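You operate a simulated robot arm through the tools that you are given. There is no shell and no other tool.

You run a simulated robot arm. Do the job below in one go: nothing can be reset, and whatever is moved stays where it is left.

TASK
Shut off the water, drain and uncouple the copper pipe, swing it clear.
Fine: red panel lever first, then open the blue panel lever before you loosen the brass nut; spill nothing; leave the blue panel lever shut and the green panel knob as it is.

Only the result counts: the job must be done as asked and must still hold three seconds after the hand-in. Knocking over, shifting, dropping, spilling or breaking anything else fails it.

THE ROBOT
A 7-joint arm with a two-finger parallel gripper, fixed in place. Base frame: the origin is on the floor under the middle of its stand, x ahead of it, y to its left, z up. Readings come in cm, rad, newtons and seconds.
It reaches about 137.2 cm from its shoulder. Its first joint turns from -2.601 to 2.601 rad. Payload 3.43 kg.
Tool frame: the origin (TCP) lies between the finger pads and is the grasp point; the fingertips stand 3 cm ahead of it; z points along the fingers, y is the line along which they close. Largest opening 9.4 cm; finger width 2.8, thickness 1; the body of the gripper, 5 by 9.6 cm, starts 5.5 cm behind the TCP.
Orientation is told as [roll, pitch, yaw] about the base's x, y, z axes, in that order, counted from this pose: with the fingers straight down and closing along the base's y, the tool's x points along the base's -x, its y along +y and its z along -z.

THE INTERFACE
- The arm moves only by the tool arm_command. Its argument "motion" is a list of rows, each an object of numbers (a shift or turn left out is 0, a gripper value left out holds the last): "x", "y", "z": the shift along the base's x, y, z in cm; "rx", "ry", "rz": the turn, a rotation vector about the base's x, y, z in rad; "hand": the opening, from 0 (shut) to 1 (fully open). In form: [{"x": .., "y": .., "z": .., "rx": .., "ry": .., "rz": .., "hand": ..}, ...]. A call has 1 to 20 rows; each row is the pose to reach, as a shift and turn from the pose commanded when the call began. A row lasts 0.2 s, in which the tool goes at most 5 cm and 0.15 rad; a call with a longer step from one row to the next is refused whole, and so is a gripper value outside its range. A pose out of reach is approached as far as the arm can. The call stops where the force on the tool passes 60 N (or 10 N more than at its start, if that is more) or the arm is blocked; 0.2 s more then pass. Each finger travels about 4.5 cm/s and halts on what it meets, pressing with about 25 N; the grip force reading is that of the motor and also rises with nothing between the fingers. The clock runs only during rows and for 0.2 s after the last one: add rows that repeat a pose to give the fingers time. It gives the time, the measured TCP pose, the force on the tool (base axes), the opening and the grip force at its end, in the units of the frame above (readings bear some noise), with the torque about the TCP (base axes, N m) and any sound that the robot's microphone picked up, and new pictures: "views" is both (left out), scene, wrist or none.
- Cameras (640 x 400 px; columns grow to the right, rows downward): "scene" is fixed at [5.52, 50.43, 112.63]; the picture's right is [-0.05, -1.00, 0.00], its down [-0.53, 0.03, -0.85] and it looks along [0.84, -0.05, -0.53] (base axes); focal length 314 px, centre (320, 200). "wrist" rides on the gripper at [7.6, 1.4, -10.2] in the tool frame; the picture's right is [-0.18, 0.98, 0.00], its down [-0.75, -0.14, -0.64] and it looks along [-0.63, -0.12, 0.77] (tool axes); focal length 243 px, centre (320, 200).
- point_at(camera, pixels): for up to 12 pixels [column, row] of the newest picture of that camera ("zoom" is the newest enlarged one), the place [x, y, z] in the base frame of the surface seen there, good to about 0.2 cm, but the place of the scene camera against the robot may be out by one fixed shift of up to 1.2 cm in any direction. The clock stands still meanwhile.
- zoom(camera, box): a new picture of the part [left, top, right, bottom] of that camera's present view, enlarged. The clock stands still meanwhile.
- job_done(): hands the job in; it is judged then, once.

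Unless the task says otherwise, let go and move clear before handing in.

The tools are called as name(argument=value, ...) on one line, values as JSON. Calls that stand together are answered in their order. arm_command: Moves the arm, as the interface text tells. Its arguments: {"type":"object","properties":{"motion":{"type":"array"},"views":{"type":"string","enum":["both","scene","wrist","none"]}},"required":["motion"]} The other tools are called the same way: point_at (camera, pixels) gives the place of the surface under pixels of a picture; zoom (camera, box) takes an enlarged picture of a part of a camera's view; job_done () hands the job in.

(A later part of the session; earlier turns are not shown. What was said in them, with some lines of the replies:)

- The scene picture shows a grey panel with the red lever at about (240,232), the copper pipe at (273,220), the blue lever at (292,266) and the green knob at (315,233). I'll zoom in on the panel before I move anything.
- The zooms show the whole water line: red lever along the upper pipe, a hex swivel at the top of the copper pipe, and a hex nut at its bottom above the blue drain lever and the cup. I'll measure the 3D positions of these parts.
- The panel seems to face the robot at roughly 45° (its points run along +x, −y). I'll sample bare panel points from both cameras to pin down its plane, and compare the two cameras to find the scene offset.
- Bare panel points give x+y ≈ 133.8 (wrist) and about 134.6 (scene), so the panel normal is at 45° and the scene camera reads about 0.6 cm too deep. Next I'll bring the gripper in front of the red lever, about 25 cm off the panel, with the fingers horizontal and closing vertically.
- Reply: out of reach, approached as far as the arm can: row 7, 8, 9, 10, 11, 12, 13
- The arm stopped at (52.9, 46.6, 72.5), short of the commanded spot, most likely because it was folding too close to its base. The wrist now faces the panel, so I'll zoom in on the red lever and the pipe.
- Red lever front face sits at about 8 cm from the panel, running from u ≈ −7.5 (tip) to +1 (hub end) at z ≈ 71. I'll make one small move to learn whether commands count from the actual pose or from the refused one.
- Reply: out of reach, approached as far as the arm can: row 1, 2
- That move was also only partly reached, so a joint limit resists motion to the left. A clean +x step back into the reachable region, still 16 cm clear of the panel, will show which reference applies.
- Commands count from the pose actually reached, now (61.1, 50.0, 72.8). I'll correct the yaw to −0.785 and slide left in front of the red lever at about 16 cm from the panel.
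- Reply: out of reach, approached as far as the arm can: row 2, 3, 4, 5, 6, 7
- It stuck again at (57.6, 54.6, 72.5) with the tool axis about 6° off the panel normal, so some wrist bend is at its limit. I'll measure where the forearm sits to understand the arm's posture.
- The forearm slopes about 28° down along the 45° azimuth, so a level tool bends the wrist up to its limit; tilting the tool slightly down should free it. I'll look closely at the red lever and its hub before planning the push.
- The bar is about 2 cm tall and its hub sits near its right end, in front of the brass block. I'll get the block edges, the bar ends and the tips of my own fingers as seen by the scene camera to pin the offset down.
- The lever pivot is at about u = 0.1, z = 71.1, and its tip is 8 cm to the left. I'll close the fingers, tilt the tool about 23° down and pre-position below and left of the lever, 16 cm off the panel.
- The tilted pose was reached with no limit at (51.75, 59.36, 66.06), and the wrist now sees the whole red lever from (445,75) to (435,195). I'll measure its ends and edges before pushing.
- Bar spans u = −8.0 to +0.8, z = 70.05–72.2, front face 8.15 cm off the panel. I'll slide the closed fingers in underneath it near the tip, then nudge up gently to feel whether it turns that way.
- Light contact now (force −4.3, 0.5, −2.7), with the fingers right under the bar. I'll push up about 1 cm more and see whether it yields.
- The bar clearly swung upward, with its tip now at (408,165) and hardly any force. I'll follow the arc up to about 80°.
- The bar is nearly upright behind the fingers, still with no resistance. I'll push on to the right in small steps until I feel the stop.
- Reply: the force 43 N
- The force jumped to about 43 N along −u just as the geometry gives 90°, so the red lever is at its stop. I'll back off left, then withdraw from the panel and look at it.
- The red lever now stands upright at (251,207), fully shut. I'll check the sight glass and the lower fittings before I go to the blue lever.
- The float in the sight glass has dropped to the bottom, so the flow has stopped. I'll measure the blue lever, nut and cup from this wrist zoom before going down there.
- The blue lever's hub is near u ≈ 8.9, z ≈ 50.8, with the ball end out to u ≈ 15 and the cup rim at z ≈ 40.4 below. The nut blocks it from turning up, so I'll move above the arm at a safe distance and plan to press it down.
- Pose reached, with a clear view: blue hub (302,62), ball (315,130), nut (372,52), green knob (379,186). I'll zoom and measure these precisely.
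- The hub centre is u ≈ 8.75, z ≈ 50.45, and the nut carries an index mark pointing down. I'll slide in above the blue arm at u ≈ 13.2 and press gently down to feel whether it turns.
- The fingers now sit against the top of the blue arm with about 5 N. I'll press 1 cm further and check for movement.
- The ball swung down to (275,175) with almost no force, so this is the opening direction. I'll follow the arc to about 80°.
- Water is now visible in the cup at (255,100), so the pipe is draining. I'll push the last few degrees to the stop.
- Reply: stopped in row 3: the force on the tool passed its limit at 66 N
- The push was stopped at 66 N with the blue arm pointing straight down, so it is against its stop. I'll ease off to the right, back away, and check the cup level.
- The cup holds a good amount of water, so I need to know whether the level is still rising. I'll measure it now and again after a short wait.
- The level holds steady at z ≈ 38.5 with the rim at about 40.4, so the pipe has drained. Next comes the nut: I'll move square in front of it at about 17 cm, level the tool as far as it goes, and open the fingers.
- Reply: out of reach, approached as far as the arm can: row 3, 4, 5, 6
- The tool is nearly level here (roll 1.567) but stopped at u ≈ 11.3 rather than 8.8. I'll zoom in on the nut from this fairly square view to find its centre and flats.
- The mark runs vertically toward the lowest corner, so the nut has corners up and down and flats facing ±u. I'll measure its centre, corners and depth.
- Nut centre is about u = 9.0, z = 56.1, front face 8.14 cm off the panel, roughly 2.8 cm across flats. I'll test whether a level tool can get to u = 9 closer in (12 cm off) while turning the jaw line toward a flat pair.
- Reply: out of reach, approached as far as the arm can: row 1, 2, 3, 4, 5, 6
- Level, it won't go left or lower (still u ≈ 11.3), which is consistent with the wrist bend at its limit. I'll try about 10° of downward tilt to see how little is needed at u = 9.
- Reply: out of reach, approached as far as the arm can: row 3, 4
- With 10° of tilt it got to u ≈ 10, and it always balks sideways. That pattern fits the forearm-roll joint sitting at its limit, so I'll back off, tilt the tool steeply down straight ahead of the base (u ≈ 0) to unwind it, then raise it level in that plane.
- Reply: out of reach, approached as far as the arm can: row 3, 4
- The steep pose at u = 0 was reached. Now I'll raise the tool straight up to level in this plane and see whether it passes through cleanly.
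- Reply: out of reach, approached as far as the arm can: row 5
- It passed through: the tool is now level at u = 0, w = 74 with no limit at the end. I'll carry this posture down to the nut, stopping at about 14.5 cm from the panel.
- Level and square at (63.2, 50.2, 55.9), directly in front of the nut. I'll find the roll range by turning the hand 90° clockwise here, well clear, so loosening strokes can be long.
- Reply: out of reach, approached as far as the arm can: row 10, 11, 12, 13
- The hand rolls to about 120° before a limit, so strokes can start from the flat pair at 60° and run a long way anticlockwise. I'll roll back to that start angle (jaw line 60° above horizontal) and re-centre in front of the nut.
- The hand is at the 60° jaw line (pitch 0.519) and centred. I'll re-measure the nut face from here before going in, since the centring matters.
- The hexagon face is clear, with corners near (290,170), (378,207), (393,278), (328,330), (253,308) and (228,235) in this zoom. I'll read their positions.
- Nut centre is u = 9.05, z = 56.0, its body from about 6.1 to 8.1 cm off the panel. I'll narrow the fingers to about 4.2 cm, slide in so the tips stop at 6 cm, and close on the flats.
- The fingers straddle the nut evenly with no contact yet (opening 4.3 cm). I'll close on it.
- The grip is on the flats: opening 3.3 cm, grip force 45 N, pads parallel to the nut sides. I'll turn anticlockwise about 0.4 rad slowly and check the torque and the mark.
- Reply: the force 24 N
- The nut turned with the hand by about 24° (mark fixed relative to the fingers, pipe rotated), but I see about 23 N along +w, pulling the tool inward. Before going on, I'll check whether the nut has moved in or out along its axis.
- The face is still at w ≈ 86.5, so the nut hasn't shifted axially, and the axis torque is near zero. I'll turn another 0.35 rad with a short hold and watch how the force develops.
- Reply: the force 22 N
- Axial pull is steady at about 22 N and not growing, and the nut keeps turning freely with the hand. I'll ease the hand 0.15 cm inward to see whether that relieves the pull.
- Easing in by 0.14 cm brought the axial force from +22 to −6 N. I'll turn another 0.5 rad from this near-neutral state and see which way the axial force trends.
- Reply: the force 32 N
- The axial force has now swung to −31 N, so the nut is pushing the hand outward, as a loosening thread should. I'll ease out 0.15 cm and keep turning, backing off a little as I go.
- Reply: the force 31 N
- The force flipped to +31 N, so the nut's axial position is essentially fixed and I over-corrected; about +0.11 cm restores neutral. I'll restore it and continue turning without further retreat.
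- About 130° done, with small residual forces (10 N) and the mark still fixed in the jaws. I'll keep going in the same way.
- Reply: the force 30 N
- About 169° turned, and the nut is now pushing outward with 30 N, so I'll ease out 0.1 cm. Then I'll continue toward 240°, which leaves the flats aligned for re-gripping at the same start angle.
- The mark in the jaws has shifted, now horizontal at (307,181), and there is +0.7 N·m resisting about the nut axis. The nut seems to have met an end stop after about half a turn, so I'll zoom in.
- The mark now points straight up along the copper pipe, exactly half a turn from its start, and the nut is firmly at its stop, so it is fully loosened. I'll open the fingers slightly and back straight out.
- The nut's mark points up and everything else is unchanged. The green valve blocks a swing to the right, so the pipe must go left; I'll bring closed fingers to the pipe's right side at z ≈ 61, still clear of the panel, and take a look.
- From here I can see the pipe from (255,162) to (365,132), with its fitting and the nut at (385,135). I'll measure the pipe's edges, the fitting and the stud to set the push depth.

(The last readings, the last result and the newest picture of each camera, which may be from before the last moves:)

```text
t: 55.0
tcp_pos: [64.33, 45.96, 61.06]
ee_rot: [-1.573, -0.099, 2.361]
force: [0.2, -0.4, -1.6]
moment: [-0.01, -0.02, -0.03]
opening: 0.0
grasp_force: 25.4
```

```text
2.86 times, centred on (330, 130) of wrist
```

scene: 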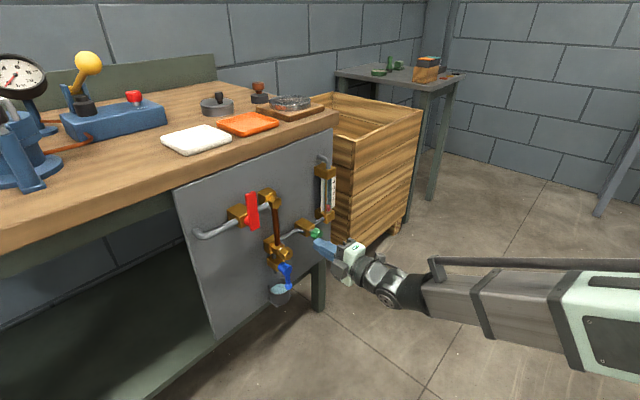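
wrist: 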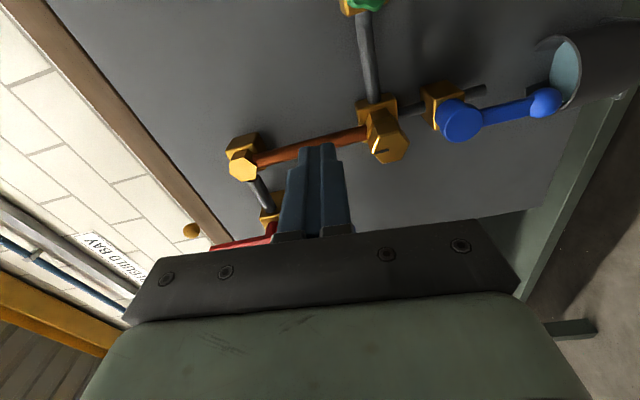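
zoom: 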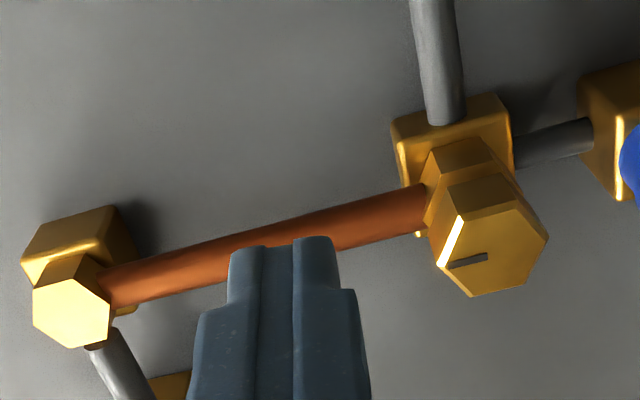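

The pipe runs at u ≈ 9.2 with its front 4.5 cm off the panel, and the swivel is at z ≈ 71.2. I'll move in beside it at z = 62 with the tips about 2.8 cm off the panel, then nudge left gently.

arm_command(motion=[{"x": 2.55, "y": 2.55, "z": 0.9}, {"x": 5.1, "y": 5.1, "z": 0.9}, {"x": 7.64, "y": 7.64, "z": 0.9}, {"x": 7.0, "y": 8.28, "z": 0.9}, {"x": 6.5, "y": 8.78, "z": 0.9}, {"x": 6.2, "y": 9.08, "z": 0.9}])

```text
t: 56.4
tcp_pos: [70.48, 54.88, 62.11]
ee_rot: [-1.573, -0.1, 2.362]
force: [4.1, -0.8, 0.2]
moment: [-0.01, -0.03, -0.09]
opening: 0.0
grasp_force: 25.1
```

scene: 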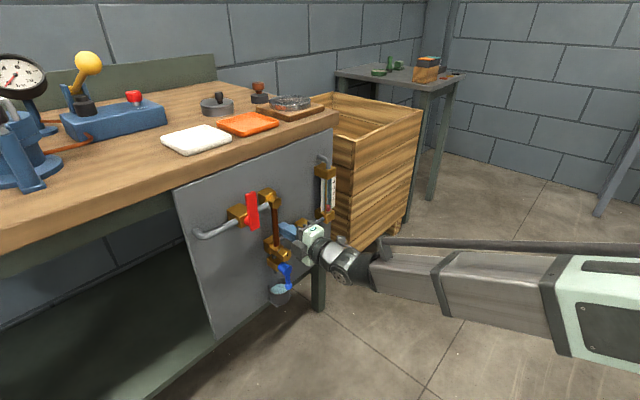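
wrist: 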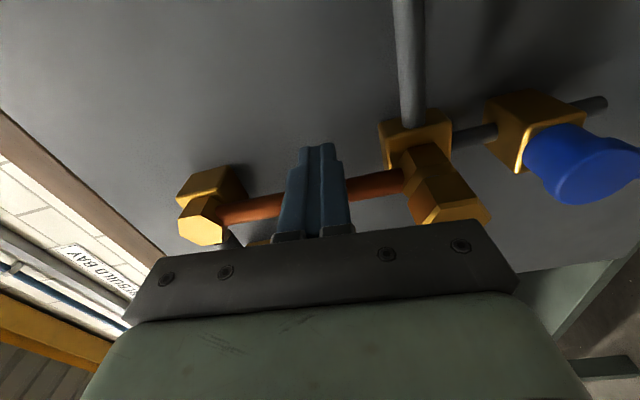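

Light contact now (about 3.5 N) with the fingers against the pipe's right side. I'll push left about 10° and see whether the pipe swings free.

arm_command(motion=[{"x": -0.3, "y": 0.3, "z": -0.1}, {"x": -0.6, "y": 0.6, "z": -0.2}, {"x": -0.85, "y": 0.85, "z": -0.25}])

```text
t: 57.2
tcp_pos: [69.55, 55.87, 61.79]
ee_rot: [-1.572, -0.1, 2.361]
force: [3.5, -1.6, -0.3]
moment: [0.02, 0.01, -0.14]
opening: 0.0
grasp_force: 24.6
```

scene: 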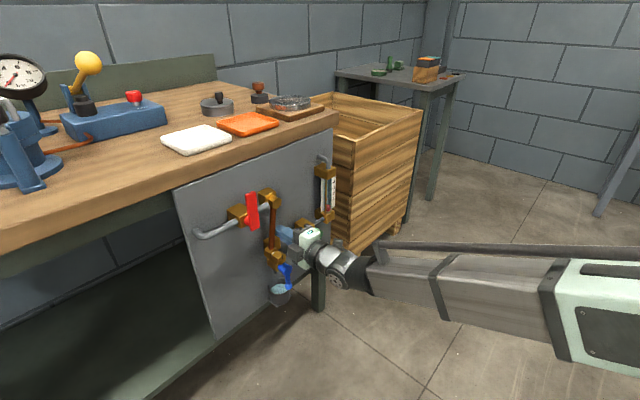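
wrist: 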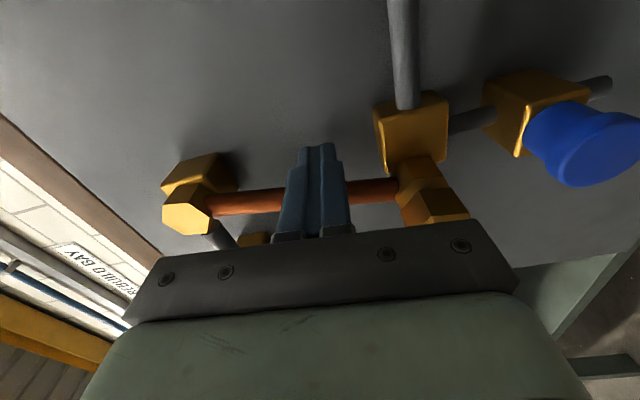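

The fitting and nut have moved left off the bracket, with only 3–4 N of drag, so the pipe is free. I'll continue the swing to about 50°.

arm_command(motion=[{"x": -0.5, "y": 0.5, "z": 0}, {"x": -1.06, "y": 1.06, "z": 0}, {"x": -1.6, "y": 1.6, "z": 0.1}, {"x": -2.16, "y": 2.16, "z": 0.23}, {"x": -2.71, "y": 2.71, "z": 0.5}, {"x": -3.25, "y": 3.25, "z": 0.78}, {"x": -3.77, "y": 3.77, "z": 1.2}, {"x": -4.28, "y": 4.28, "z": 1.65}])

zoom(camera="scene", box=[180, 160, 340, 310])

```text
t: 59.0
tcp_pos: [65.27, 60.0, 63.47]
ee_rot: [-1.573, -0.101, 2.36]
force: [4.6, -1.8, 0.0]
moment: [0.03, 0.05, -0.13]
opening: 0.0
grasp_force: 25.1
```

scene: 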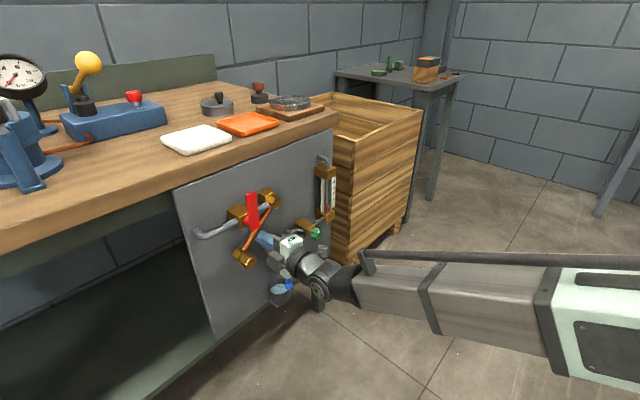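
wrist: 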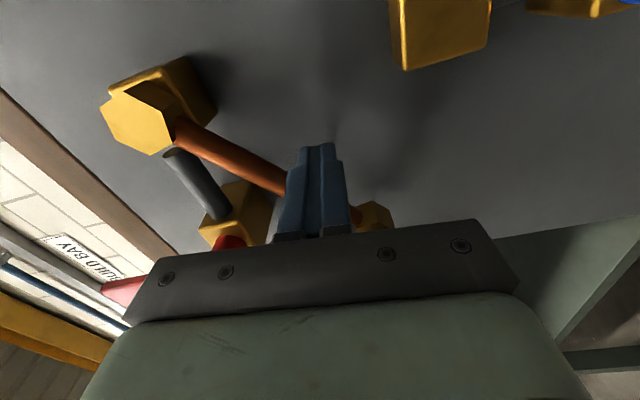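

```text
2.67 times, centred on (260, 235) of scene
```

zoom: 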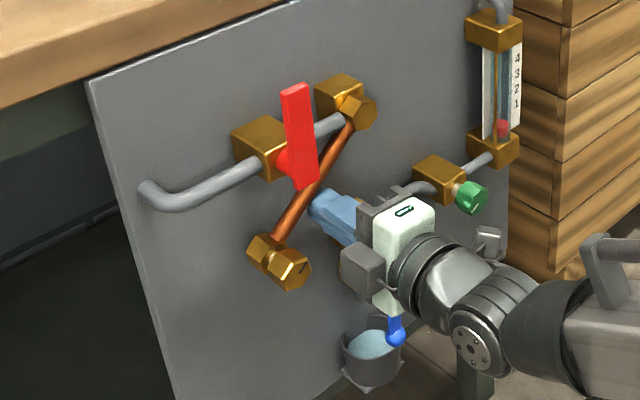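

The pipe is swung about 50° with the nut on its free end, clear of everything. I'll back the fingers off to the right a little, wait, and see whether the pipe stays put.

arm_command(motion=[{"x": 0.7, "y": -0.7, "z": -0.5}, {"x": 1.8, "y": -1.8, "z": -1.0}, {"x": 1.8, "y": -1.8, "z": -1.0}, {"x": 1.8, "y": -1.8, "z": -1.0}, {"x": 1.8, "y": -1.8, "z": -1.0}, {"x": 1.8, "y": -1.8, "z": -1.0}, {"x": 1.8, "y": -1.8, "z": -1.0}])

zoom(camera="scene", box=[180, 160, 340, 310])

```text
t: 60.6
tcp_pos: [67.26, 58.3, 62.43]
ee_rot: [-1.572, -0.099, 2.361]
force: [-0.5, 0.3, -1.0]
moment: [-0.01, 0.02, 0.03]
opening: 0.01
grasp_force: 25.1
```

scene: 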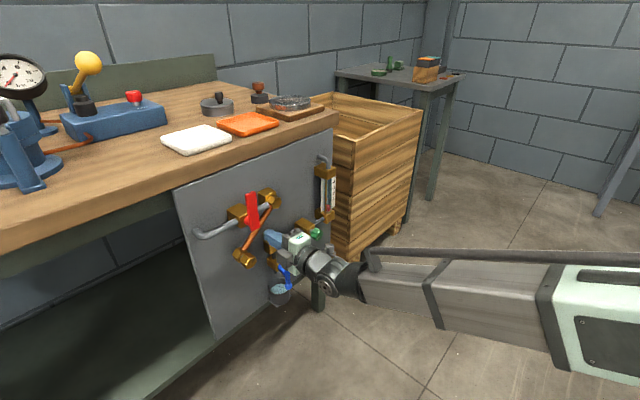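
wrist: 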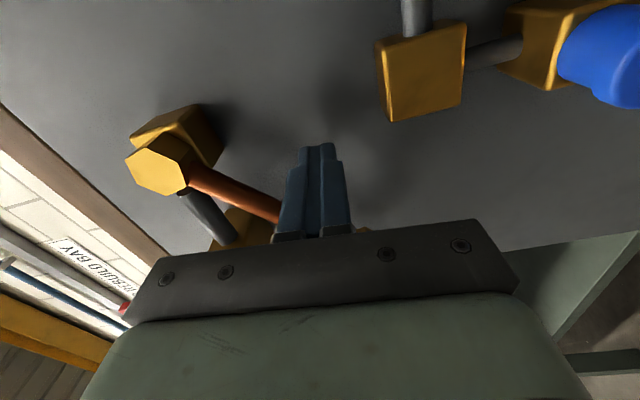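

```text
2.67 times, centred on (260, 235) of scene
```

zoom: 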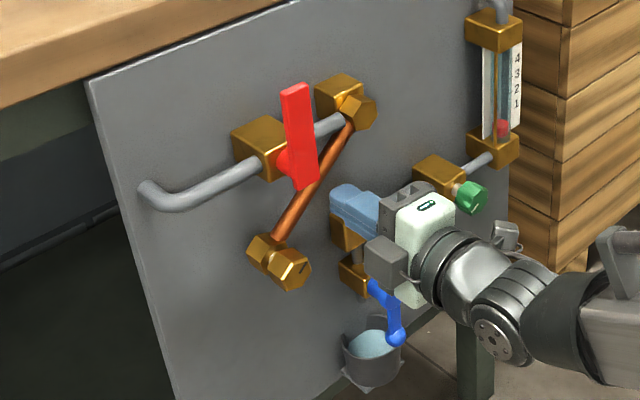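

The pipe stays at its new angle by itself. I'll check the clearance between the copper and grey pipes near the swivel before deciding whether to swing it further, and look again at the blue lever.

zoom(camera="wrist", box=[110, 90, 310, 260])

point_at(camera="wrist", pixels=[[200, 178], [230, 190], [265, 205], [200, 212], [215, 225], [192, 200], [160, 170], [180, 130], [240, 225]])

point_at(camera="scene", pixels=[[269, 208], [258, 225], [250, 240], [240, 255], [247, 259], [262, 205], [222, 228], [290, 288], [285, 276], [283, 271]])

```text
2.35 times, centred on (210, 175) of wrist
```

zoom: 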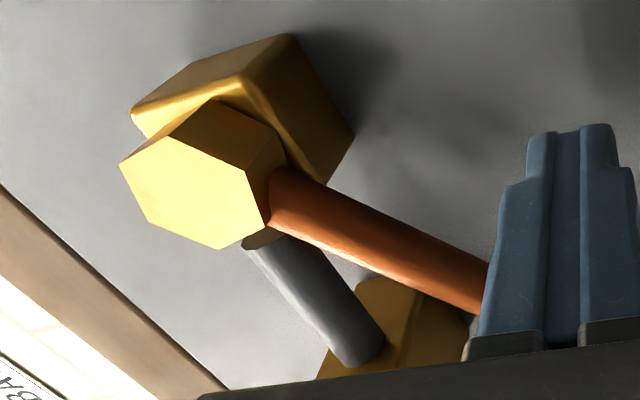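

```text
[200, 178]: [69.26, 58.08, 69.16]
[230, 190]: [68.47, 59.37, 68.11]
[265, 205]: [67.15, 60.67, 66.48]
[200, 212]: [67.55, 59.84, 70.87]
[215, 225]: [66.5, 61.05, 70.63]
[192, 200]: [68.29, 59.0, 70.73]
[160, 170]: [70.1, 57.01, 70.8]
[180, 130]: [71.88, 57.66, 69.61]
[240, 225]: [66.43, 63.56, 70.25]
```

```text
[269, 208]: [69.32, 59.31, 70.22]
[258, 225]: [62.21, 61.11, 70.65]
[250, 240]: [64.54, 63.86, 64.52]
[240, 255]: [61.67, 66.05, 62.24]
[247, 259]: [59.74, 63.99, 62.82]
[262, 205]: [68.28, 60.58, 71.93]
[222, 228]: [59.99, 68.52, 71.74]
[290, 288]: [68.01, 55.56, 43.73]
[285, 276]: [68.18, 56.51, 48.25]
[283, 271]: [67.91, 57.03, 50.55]
```

The copper pipe is 51° off vertical and about half a centimetre from the grey pipe near the swivel. I'll nudge it a few more degrees for margin, gently and within that gap.

arm_command(motion=[{"x": -0.9, "y": 0.9, "z": 0.5}, {"x": -1.7, "y": 1.7, "z": 0.95}, {"x": -2.0, "y": 2.0, "z": 1.3}, {"x": -2.25, "y": 2.25, "z": 1.6}, {"x": -2.5, "y": 2.5, "z": 1.9}])

```text
t: 61.7
tcp_pos: [65.27, 60.1, 63.39]
ee_rot: [-1.555, -0.108, 2.348]
force: [9.1, -6.1, -7.0]
moment: [-0.08, 0.11, -0.27]
opening: 0.01
grasp_force: 24.8
stopped in row 5: the force on the tool passed its limit at 67 N (the readings are from after the stop); the commanded pose is now the measured one
```

scene: 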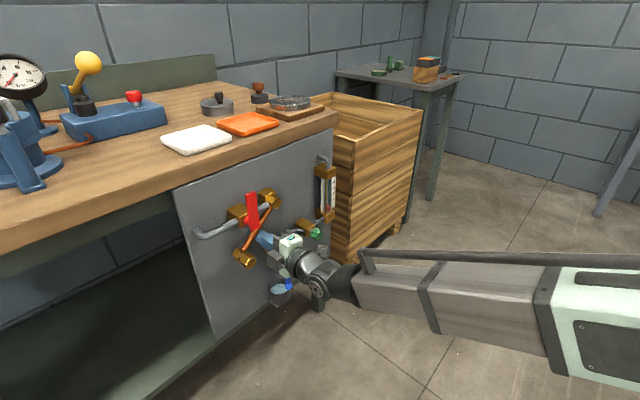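
wrist: 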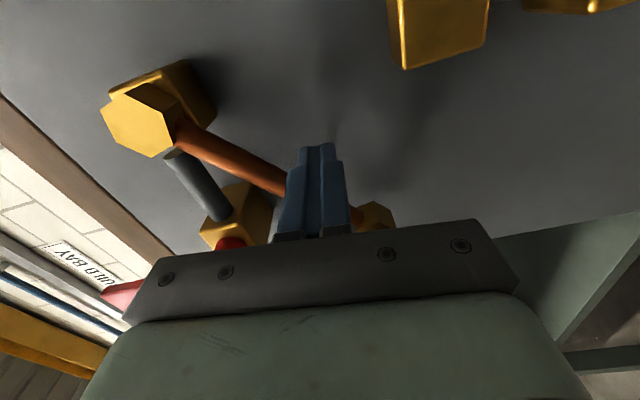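

The push met a hard stop, so the pipe is already at the end of its swing. I'll ease off, withdraw straight out, and check the whole panel.

arm_command(motion=[{"x": 0.6, "y": -0.6, "z": -0.4}, {"x": 1.2, "y": -1.2, "z": -0.8}, {"x": -1.0, "y": -3.4, "z": -0.8}, {"x": -4.0, "y": -6.4, "z": -0.8}, {"x": -7.0, "y": -9.4, "z": -0.8}, {"x": -7.0, "y": -9.4, "z": -0.8}])

zoom(camera="scene", box=[180, 160, 340, 310])

```text
t: 63.1
tcp_pos: [58.03, 50.59, 62.93]
ee_rot: [-1.558, -0.106, 2.351]
force: [1.0, -0.1, -1.0]
moment: [-0.01, 0.0, 0.0]
opening: 0.0
grasp_force: 25.3
```

scene: 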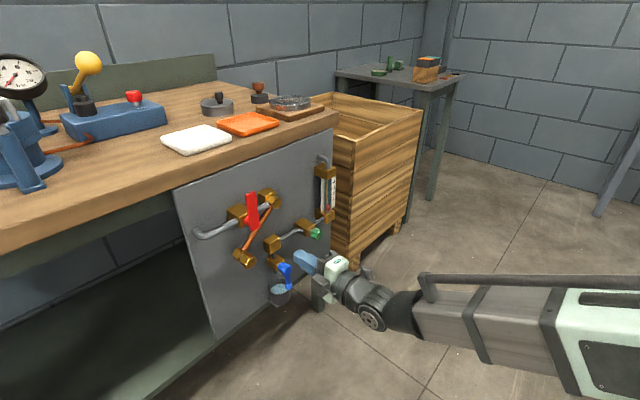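
wrist: 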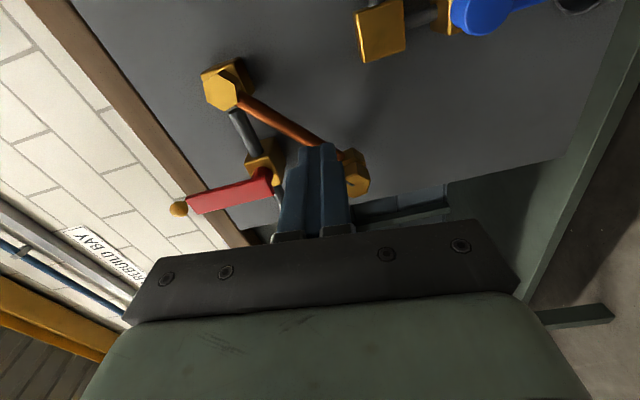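

```text
2.67 times, centred on (260, 235) of scene
```

zoom: 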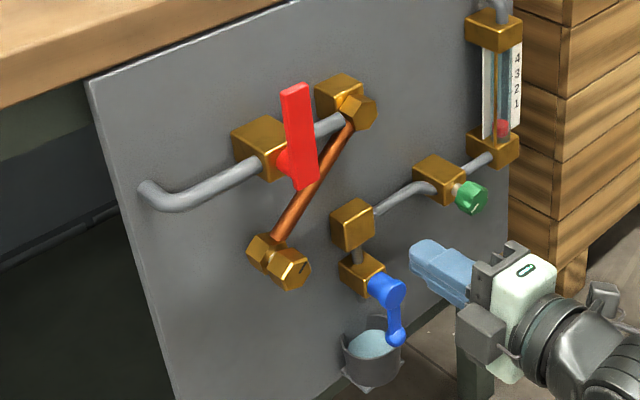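

Red lever up, copper pipe swung clear at its stop, cup intact; only the blue lever is still open (pointing down). I'll drop to z ≈ 46 on its left side, well off the panel, ready to push it back up to horizontal.

arm_command(motion=[{"x": -0.05, "y": 0.05, "z": -4.1}, {"x": -0.1, "y": 0.1, "z": -8.2}, {"x": -0.15, "y": 0.15, "z": -12.4}, {"x": -0.2, "y": 0.2, "z": -16.6}, {"x": -0.2, "y": 0.2, "z": -16.6}])

```text
t: 64.3
tcp_pos: [57.82, 50.57, 46.19]
ee_rot: [-1.56, -0.107, 2.352]
force: [0.3, 0.4, 0.2]
moment: [0.01, 0.01, 0.01]
opening: 0.0
grasp_force: 25.3
```

scene: 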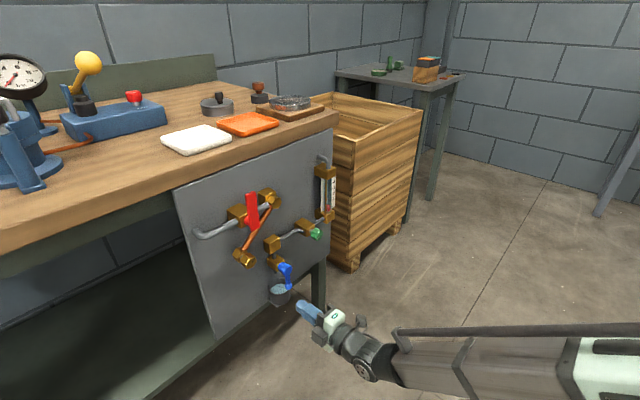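
wrist: 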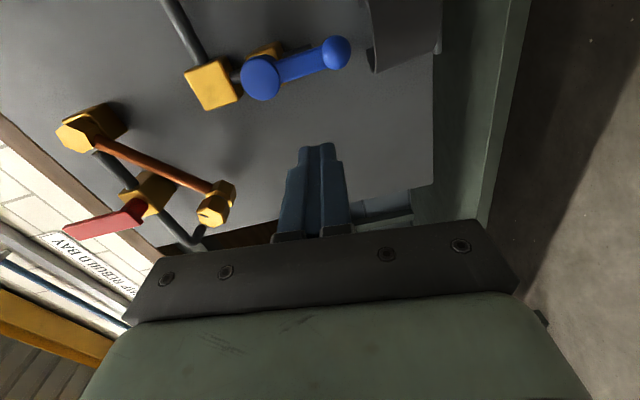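

In position left of the blue lever: hub (260,78), arm (300,67), ball (336,52). I'll confirm the lever's location before moving in.

point_at(camera="wrist", pixels=[[260, 78], [300, 67], [336, 52], [305, 60], [302, 76], [370, 50], [375, 20]])

zoom(camera="wrist", box=[150, 0, 450, 240])

```text
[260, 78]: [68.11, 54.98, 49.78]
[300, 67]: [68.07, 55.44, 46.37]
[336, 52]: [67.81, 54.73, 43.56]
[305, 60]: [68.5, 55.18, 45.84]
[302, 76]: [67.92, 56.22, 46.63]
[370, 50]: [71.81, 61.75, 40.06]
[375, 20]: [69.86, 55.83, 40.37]
```

```text
1.67 times, centred on (300, 120) of wrist
```

zoom: 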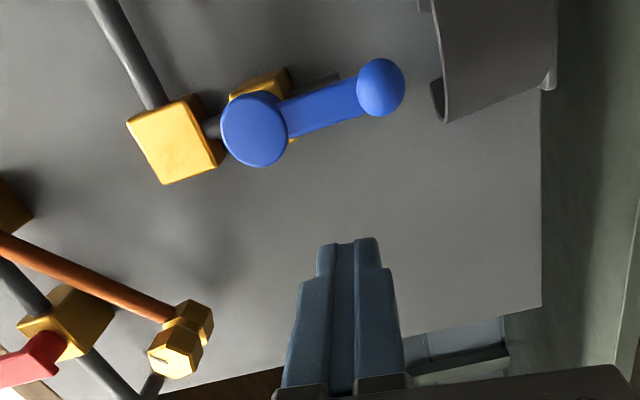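

The lever arm hangs at u ≈ 9.1 with the ball at z ≈ 43.6, and the cup rim is at z = 40.4, safely below. I'll slide in on its left and start pushing it right.

arm_command(motion=[{"x": 2.19, "y": 2.19}, {"x": 4.38, "y": 4.38}, {"x": 6.58, "y": 6.58}, {"x": 7.64, "y": 5.52}, {"x": 8.13, "y": 5.02, "z": -0.1}, {"x": 8.49, "y": 4.67, "z": -0.3}, {"x": 8.77, "y": 4.38, "z": -0.4}])

```text
t: 65.9
tcp_pos: [66.76, 55.24, 45.86]
ee_rot: [-1.56, -0.107, 2.35]
force: [0.0, 0.4, -0.2]
moment: [-0.02, -0.01, 0.04]
opening: 0.0
grasp_force: 25.2
```

scene: 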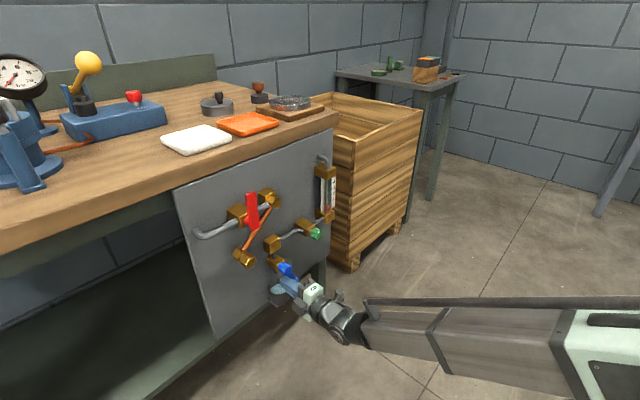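
wrist: 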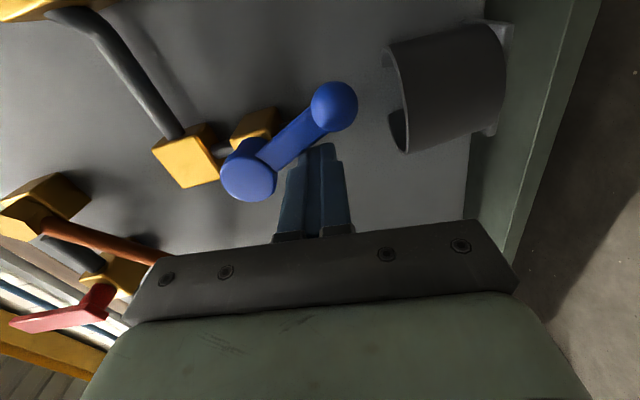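

The lever is following (ball now at (333,105)) with almost no force. I'll follow the arc up toward horizontal.

arm_command(motion=[{"x": 0.38, "y": -0.38, "z": -0.1}, {"x": 0.79, "y": -0.79, "z": -0.18}, {"x": 1.2, "y": -1.2, "z": -0.1}, {"x": 1.64, "y": -1.64, "z": 0.03}, {"x": 2.05, "y": -2.05, "z": 0.3}, {"x": 2.46, "y": -2.46, "z": 0.65}, {"x": 2.79, "y": -2.79, "z": 1.1}, {"x": 3.14, "y": -3.14, "z": 1.67}, {"x": 3.39, "y": -3.39, "z": 2.3}])

```text
t: 67.9
tcp_pos: [70.11, 52.01, 48.03]
ee_rot: [-1.556, -0.105, 2.352]
force: [-4.6, 5.8, -7.3]
moment: [-0.19, -0.02, 0.05]
opening: 0.0
grasp_force: 25.2
```

scene: 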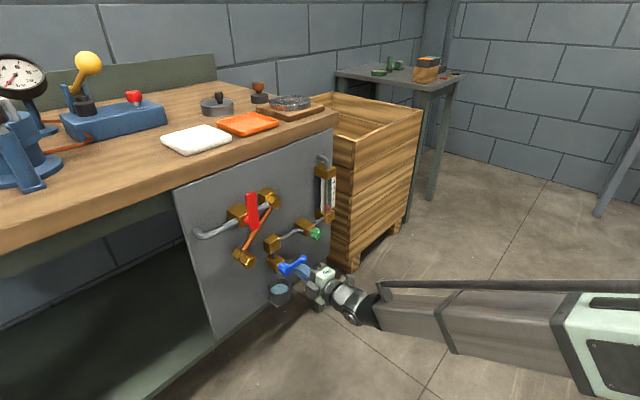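
wrist: 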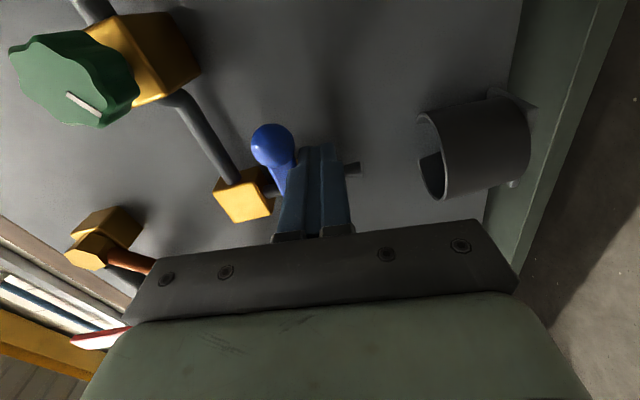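

The ball is back near its original place at (303,260) in the scene, and the force is building gently (about 10 N). I'll check its exact position against the original shut pose before pushing more.

zoom(camera="scene", box=[250, 225, 330, 310])

point_at(camera="scene", pixels=[[292, 266], [304, 258], [303, 260], [285, 270]])

point_at(camera="wrist", pixels=[[272, 145], [280, 170], [265, 140]])

```text
4.71 times, centred on (290, 268) of scene
```

zoom: 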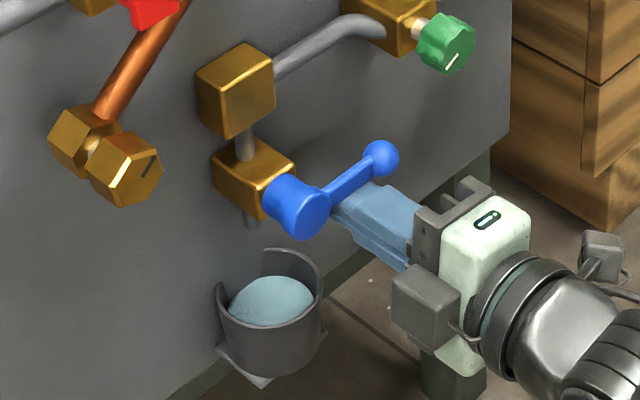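

```text
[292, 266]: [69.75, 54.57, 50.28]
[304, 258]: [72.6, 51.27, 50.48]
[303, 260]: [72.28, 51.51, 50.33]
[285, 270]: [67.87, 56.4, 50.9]
```

```text
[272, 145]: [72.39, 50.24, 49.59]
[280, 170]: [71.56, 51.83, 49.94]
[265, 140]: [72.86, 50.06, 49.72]
```

The ball sits at (381,158) in this zoom, exactly where it was in the first picture. I'll give a small extra push upward to be sure it is seated against its stop.

arm_command(motion=[{"z": 0.2}, {"z": 0.4}, {"z": 0.5}], views="none")

```text
t: 68.7
tcp_pos: [70.08, 51.89, 48.01]
ee_rot: [-1.544, -0.105, 2.347]
force: [-10.2, 1.3, -46.3]
moment: [-0.75, -0.14, 0.13]
opening: 0.0
grasp_force: 25.1
```

It's against the stop (46 N reaction, no movement), so the blue lever is shut. I'll back down slightly, withdraw straight out, and move well clear.

arm_command(motion=[{"z": -0.7}, {"z": -1.5}, {"x": -2.0, "y": -2.0, "z": -1.5}, {"x": -5.0, "y": -5.0, "z": -1.5}, {"x": -8.0, "y": -8.0, "z": -1.5}, {"x": -10.0, "y": -11.0, "z": 0}, {"x": -11.0, "y": -14.5, "z": 2.0}, {"x": -11.0, "y": -18.0, "z": 4.0}, {"x": -11.0, "y": -18.0, "z": 4.0}])

zoom(camera="scene", box=[180, 160, 340, 310])

zoom(camera="scene", box=[250, 225, 330, 310])

```text
t: 70.7
tcp_pos: [59.17, 33.94, 52.52]
ee_rot: [-1.559, -0.106, 2.352]
force: [0.9, 0.5, -0.3]
moment: [0.01, 0.02, 0.0]
opening: 0.04
grasp_force: 24.7
```

scene: 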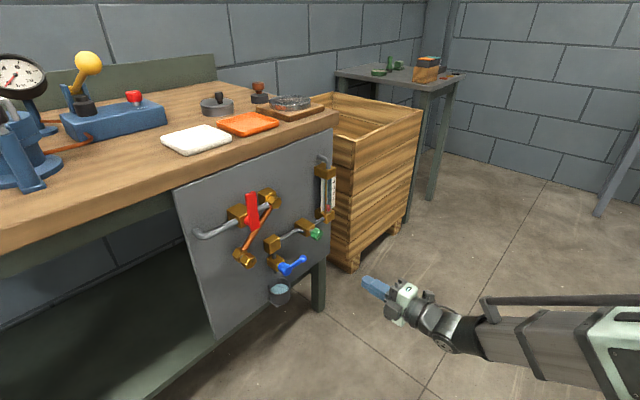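
wrist: 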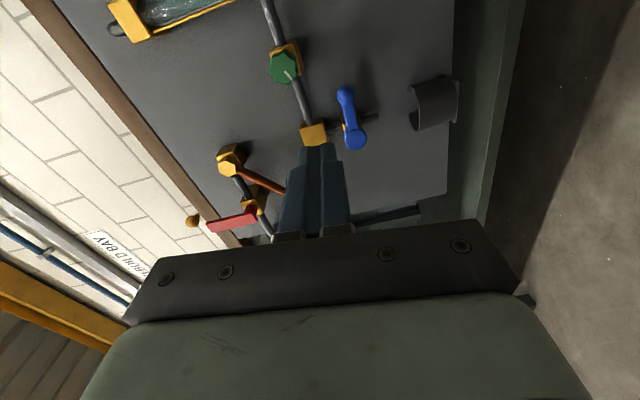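

```text
2.67 times, centred on (260, 235) of scene
```

zoom: 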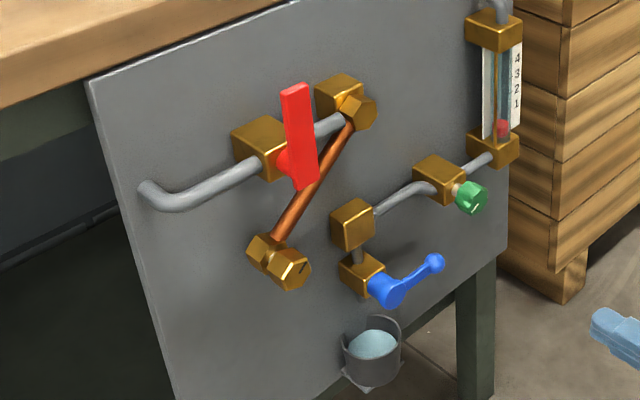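

```text
4.71 times, centred on (290, 268) of scene
```

zoom: 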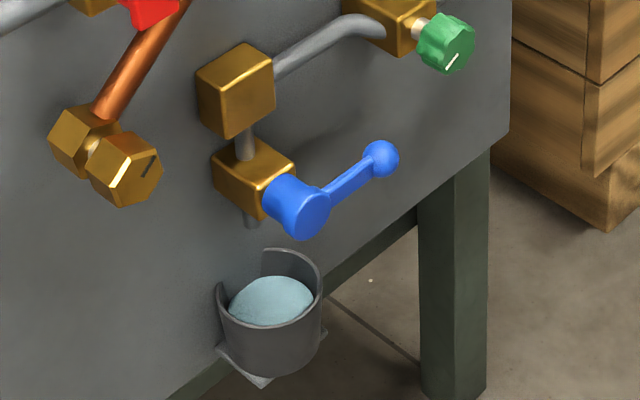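

Final state: red lever upright (shut), copper pipe resting at its swing stop, blue lever back at (381,158) as at the start, green knob mark unchanged, water only in the cup, floor dry. The arm is clear and the pipe hasn't moved since I let go of it, so I'm handing in.

job_done()

```text
The job is handed in.
```

The job is done and handed in: the water is off, and the copper pipe is drained, uncoupled and swung clear.

- **Water off:** I turned the red lever first, a quarter turn to its stop. The sight-glass float dropped to the bottom, so flow had stopped.
- **Drain:** I opened the blue lever next and let the pipe empty into the cup. The level settled at about 2 cm below the rim, and I saw no water anywhere else.
- **Uncouple:** I turned the brass nut half a turn anticlockwise, where it came up against its stop.
- **Swing clear:** The pipe is about 51° to the left, at the end of its travel, and it stayed there after I let go. I pushed left because the green valve looked to be in the way on the right.
- **Left as asked:** I pushed the blue lever back to shut, against its stop. I never touched the green knob, and its mark hasn't moved.

Three pushes against stops were firm. The blue lever (opening) and the pipe each tripped the 60 N limit, at 66 and 67 N, and closing the blue lever reached 46 N. Nothing looked damaged or shifted afterwards.
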